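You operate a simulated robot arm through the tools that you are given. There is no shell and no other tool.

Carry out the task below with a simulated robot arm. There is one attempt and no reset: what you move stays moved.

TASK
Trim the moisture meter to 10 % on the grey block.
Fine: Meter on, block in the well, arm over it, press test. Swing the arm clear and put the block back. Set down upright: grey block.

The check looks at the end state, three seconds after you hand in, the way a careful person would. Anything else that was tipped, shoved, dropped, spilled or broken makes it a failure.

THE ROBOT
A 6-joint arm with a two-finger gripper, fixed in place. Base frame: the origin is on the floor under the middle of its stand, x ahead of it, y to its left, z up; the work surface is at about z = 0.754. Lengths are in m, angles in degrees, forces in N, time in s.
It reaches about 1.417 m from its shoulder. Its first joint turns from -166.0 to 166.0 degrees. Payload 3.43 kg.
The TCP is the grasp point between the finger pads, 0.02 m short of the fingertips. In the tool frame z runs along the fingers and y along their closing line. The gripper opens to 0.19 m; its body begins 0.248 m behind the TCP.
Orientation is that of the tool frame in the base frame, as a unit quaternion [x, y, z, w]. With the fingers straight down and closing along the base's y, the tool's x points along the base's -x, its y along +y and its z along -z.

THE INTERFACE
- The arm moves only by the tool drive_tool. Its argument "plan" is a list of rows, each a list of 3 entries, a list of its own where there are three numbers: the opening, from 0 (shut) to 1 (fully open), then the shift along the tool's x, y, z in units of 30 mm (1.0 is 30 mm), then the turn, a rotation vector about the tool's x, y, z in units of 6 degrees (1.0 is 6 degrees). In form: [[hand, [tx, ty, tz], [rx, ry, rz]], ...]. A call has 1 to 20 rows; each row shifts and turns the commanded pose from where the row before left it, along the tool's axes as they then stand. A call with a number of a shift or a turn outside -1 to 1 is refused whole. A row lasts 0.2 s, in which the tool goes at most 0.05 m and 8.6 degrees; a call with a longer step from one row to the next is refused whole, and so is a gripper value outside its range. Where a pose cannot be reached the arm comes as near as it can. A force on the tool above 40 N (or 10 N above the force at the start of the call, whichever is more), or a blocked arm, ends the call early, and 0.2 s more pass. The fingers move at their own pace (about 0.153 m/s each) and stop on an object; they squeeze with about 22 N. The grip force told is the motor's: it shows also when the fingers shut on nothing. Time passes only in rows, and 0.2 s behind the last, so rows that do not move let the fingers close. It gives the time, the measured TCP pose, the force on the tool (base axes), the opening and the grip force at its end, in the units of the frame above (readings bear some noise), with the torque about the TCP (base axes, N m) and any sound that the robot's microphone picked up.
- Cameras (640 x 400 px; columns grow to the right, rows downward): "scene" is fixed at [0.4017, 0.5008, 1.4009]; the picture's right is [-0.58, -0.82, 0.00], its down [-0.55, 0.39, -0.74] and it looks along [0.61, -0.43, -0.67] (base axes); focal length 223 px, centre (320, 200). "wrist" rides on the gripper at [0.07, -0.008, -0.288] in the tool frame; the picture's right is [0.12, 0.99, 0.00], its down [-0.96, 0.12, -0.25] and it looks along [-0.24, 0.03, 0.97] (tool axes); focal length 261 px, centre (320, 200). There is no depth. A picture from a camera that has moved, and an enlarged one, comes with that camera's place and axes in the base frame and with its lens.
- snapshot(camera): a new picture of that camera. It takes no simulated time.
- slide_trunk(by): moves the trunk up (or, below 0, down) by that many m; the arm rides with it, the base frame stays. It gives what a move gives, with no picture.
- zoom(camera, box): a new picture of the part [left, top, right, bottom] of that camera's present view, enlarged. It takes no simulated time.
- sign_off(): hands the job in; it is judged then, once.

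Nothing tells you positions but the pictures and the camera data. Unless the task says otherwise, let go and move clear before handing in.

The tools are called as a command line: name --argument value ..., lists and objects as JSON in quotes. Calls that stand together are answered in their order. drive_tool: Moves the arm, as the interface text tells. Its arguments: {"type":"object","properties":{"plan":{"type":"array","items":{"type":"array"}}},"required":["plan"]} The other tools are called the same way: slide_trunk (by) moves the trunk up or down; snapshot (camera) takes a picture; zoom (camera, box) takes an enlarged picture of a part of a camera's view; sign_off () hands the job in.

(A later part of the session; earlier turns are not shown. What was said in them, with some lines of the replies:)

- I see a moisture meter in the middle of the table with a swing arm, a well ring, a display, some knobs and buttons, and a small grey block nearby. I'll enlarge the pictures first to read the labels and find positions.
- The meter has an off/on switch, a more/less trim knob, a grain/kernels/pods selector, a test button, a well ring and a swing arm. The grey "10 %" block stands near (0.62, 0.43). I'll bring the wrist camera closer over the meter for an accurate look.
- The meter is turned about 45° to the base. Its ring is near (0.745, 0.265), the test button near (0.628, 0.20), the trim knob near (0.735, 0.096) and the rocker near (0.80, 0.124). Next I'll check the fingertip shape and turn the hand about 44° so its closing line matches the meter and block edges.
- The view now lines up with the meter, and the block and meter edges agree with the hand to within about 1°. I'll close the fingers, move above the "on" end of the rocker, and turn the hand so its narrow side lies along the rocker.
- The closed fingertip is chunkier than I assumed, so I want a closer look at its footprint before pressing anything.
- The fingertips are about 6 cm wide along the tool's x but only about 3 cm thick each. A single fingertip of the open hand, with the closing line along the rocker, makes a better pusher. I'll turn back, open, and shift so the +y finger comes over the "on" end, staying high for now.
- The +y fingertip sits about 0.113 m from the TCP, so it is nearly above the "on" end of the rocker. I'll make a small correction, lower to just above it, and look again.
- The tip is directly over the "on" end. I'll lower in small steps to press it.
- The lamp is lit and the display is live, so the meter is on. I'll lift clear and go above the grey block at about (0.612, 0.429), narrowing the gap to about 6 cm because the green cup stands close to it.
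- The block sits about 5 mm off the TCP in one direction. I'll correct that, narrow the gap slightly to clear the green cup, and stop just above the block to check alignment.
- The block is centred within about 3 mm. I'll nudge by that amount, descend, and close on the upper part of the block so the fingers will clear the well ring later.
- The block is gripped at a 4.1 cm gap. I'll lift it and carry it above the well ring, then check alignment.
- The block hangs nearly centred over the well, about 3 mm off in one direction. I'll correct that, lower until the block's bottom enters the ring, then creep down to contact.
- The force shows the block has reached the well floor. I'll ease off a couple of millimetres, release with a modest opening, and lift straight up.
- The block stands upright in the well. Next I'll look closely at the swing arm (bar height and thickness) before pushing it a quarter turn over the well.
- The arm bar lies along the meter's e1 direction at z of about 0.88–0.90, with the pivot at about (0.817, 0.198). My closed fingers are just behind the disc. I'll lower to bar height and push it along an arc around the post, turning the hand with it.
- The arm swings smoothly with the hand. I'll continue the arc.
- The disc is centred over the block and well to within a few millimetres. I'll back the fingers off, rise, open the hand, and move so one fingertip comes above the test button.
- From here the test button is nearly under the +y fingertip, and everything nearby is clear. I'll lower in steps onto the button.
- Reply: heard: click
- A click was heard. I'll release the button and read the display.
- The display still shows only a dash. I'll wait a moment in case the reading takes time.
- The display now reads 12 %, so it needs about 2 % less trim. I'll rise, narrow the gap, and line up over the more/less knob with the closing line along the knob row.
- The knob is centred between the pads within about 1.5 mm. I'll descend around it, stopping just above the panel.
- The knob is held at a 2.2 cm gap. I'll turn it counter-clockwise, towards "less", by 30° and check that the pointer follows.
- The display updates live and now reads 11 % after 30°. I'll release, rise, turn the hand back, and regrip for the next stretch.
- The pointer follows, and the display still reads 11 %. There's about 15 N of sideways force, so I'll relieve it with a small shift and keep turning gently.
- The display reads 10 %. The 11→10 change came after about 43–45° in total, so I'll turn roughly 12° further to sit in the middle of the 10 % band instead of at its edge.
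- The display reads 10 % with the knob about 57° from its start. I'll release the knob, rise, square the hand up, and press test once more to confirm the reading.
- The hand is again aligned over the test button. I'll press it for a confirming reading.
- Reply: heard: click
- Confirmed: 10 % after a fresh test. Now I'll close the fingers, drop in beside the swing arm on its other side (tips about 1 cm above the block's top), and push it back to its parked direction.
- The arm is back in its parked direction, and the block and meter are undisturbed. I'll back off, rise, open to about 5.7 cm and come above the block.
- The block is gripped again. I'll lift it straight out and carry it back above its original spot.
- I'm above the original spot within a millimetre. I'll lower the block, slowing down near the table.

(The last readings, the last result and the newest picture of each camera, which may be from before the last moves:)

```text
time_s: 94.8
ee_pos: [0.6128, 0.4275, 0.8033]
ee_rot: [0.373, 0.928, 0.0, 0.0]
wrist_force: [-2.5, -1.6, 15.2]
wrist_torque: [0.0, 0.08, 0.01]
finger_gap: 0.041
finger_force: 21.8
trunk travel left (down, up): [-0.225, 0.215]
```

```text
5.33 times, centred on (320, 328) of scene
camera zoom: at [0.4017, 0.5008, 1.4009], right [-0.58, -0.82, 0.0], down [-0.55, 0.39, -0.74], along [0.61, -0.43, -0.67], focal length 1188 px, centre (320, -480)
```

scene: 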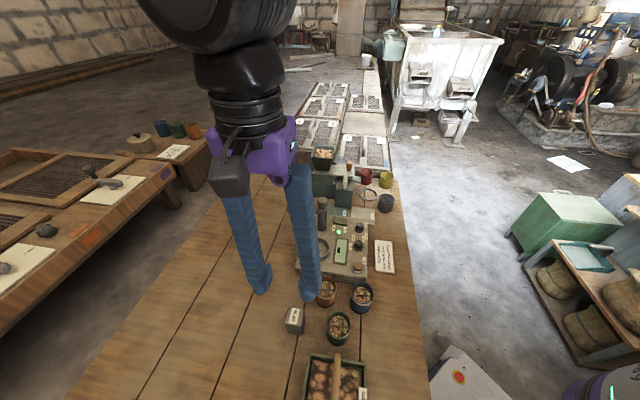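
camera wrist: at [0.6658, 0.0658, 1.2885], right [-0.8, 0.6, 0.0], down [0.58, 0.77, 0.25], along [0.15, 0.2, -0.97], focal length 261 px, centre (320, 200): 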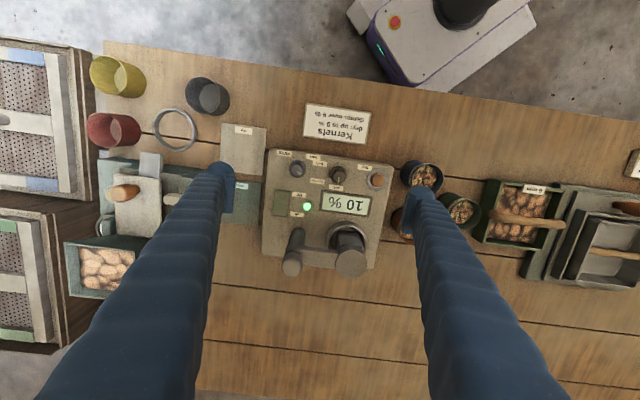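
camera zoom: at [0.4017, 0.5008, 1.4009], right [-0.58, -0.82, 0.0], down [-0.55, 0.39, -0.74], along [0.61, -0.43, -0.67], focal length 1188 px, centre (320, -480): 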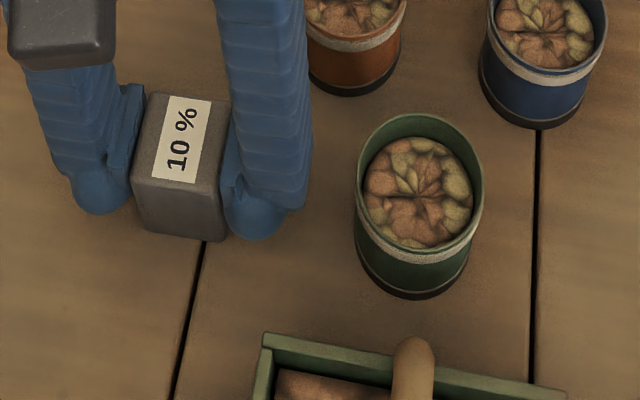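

The block is on the table, and its picture matches the original place. I'll ease the force, open to about 5.5 cm (clear of the green cup), and lift away.

drive_tool --plan '[[0, [0, 0, -0.05], [0, 0, 0]], [0, [0, 0, 0], [0, 0, 0]], [0.29, [0, 0, 0], [0, 0, 0]], [0.29, [0, 0, 0], [0, 0, 0]], [0.29, [0, 0, 0], [0, 0, 0]], [0.29, [0, 0, -0.4], [0, 0, 0]], [0.29, [0, 0, -0.8], [0, 0, 0]], [0.29, [0, 0, -1], [0, 0, 0]], [0.29, [0, 0, -1], [0, 0, 0]], [0.29, [0, 0, -1], [0, 0, 0]], [0.29, [0, 0, -1], [0, 0, 0]], [0.29, [0, 0, -1], [0, 0, 0]], [0.29, [0, 0, -1], [0, 0, 0]], [0.29, [0, 0, 0], [0, 0, 0]]]'

snapshot --camera "scene"

zoom --camera "scene" --box '[260, 290, 380, 365]'

snapshot --camera "wrist"

```text
time_s: 97.8
ee_pos: [0.6138, 0.4265, 1.0203]
ee_rot: [0.373, 0.928, 0.0, 0.0]
wrist_force: [0.1, 0.7, -0.5]
wrist_torque: [0.01, 0.03, 0.02]
finger_gap: 0.055
finger_force: 0.1
trunk travel left (down, up): [-0.225, 0.215]
```

```text
taken
```

scene: 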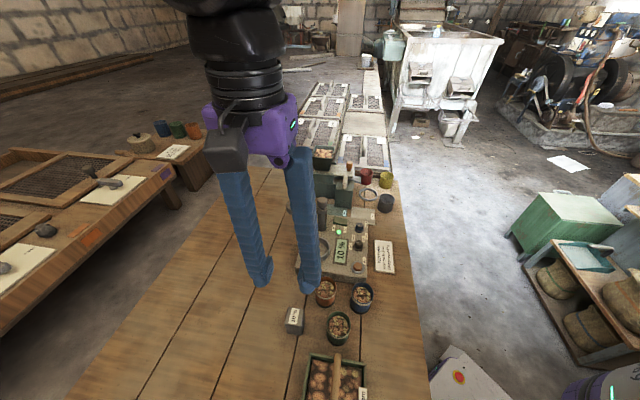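

```text
5.33 times, centred on (320, 328) of scene
camera zoom: at [0.4017, 0.5008, 1.4009], right [-0.58, -0.82, 0.0], down [-0.55, 0.39, -0.74], along [0.61, -0.43, -0.67], focal length 1188 px, centre (320, -480)
```

zoom: 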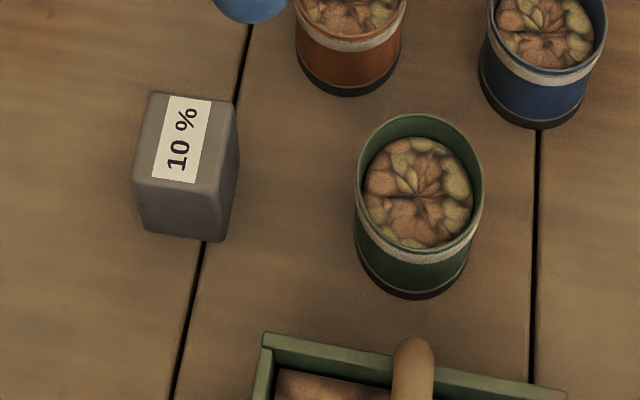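

```text
taken
camera wrist: at [0.5576, 0.4705, 1.3069], right [0.6, 0.8, 0.0], down [0.77, -0.58, 0.25], along [0.2, -0.15, -0.97], focal length 261 px, centre (320, 200)
```

wrist: 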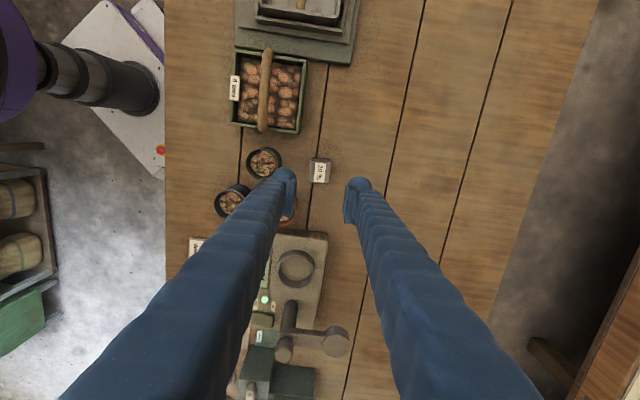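

The block stands upright in its original place. I'll raise the hand well clear and make a last check of the meter, swing arm and surroundings.

drive_tool --plan '[[0.29, [0, 0, -1], [0, 0, 0]], [0.29, [0, 0, -1], [0, 0, 0]], [0.29, [0, 0, -1], [0, 0, 0]], [0.29, [0, 0, -1], [0, 0, 0]], [0.29, [0, 0, -1], [0, 0, 0]], [0.29, [-0.9, -0.9, -0.5], [0, 0, 0]], [0.29, [-0.9, -0.9, -0.5], [0, 0, 0]], [0.29, [-0.9, -0.9, 0], [0, 0, 0]], [0.29, [-0.9, -0.9, 0], [0, 0, 0]], [0.29, [-0.9, -0.9, 0], [0, 0, 0]], [0.29, [-0.9, -0.9, 0], [0, 0, 0]], [0.29, [-0.9, -0.9, 0], [0, 0, 0]], [0.29, [0, 0, 0], [0, 0, 0]]]'

snapshot --camera "scene"

zoom --camera "scene" --box '[270, 160, 410, 290]'

snapshot --camera "wrist"

```text
time_s: 100.6
ee_pos: [0.6204, 0.1579, 1.2008]
ee_rot: [0.373, 0.928, 0.001, -0.001]
wrist_force: [0.4, 0.2, 0.7]
wrist_torque: [0.1, -0.01, -0.02]
finger_gap: 0.0551
finger_force: 0.1
trunk travel left (down, up): [-0.225, 0.215]
```

```text
taken
```

scene: 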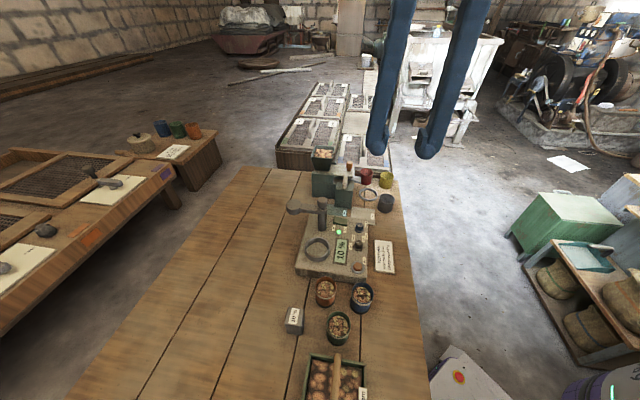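

```text
3.08 times, centred on (340, 225) of scene
camera zoom: at [0.4017, 0.5008, 1.4009], right [-0.58, -0.82, 0.0], down [-0.55, 0.39, -0.74], along [0.61, -0.43, -0.67], focal length 685 px, centre (258, 123)
```

zoom: 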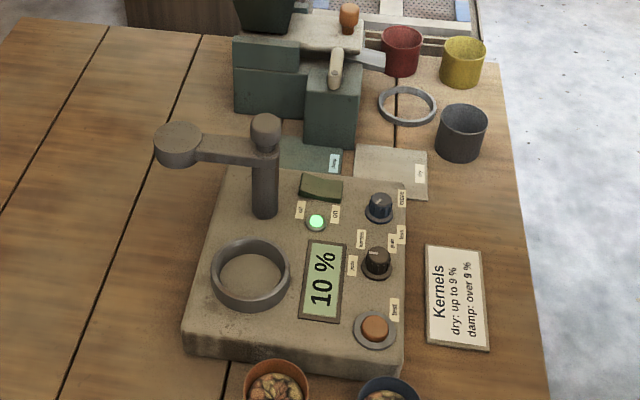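

```text
taken
camera wrist: at [0.5633, 0.2017, 1.4885], right [0.6, 0.8, 0.0], down [0.78, -0.58, 0.25], along [0.2, -0.15, -0.97], focal length 261 px, centre (320, 200)
```

wrist: 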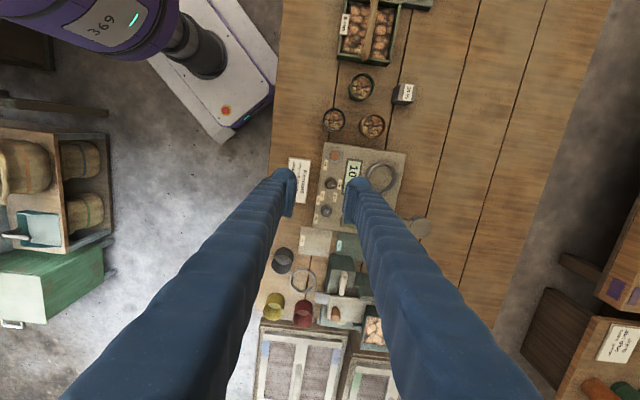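

The meter is on and reads 10 %. The swing arm is parked clear, the grey block stands upright where it was, and everything else looks undisturbed. The hand is empty and clear, so I'm handing in.

sign_off

```text
The job is handed in.
```

The moisture meter is trimmed to 10 % on the grey block, and I've handed the job in. I haven't seen the result of the check.

- **Reading:** the first test read 12 %. I turned the trim knob about 57° towards "less", which put it well inside the 10 % range. A second press of test also read 10 %.
- **End state:** the meter is on and still shows 10 %. The swing arm is back in its parked position, and the grey block is upright in its original spot.
- **Left alone:** the grain/kernels/pods selector stayed on "pods", where it was at the start. The task didn't mention it.

The last pictures show nothing else moved, tipped or spilled. The hand is empty and well clear of the table.
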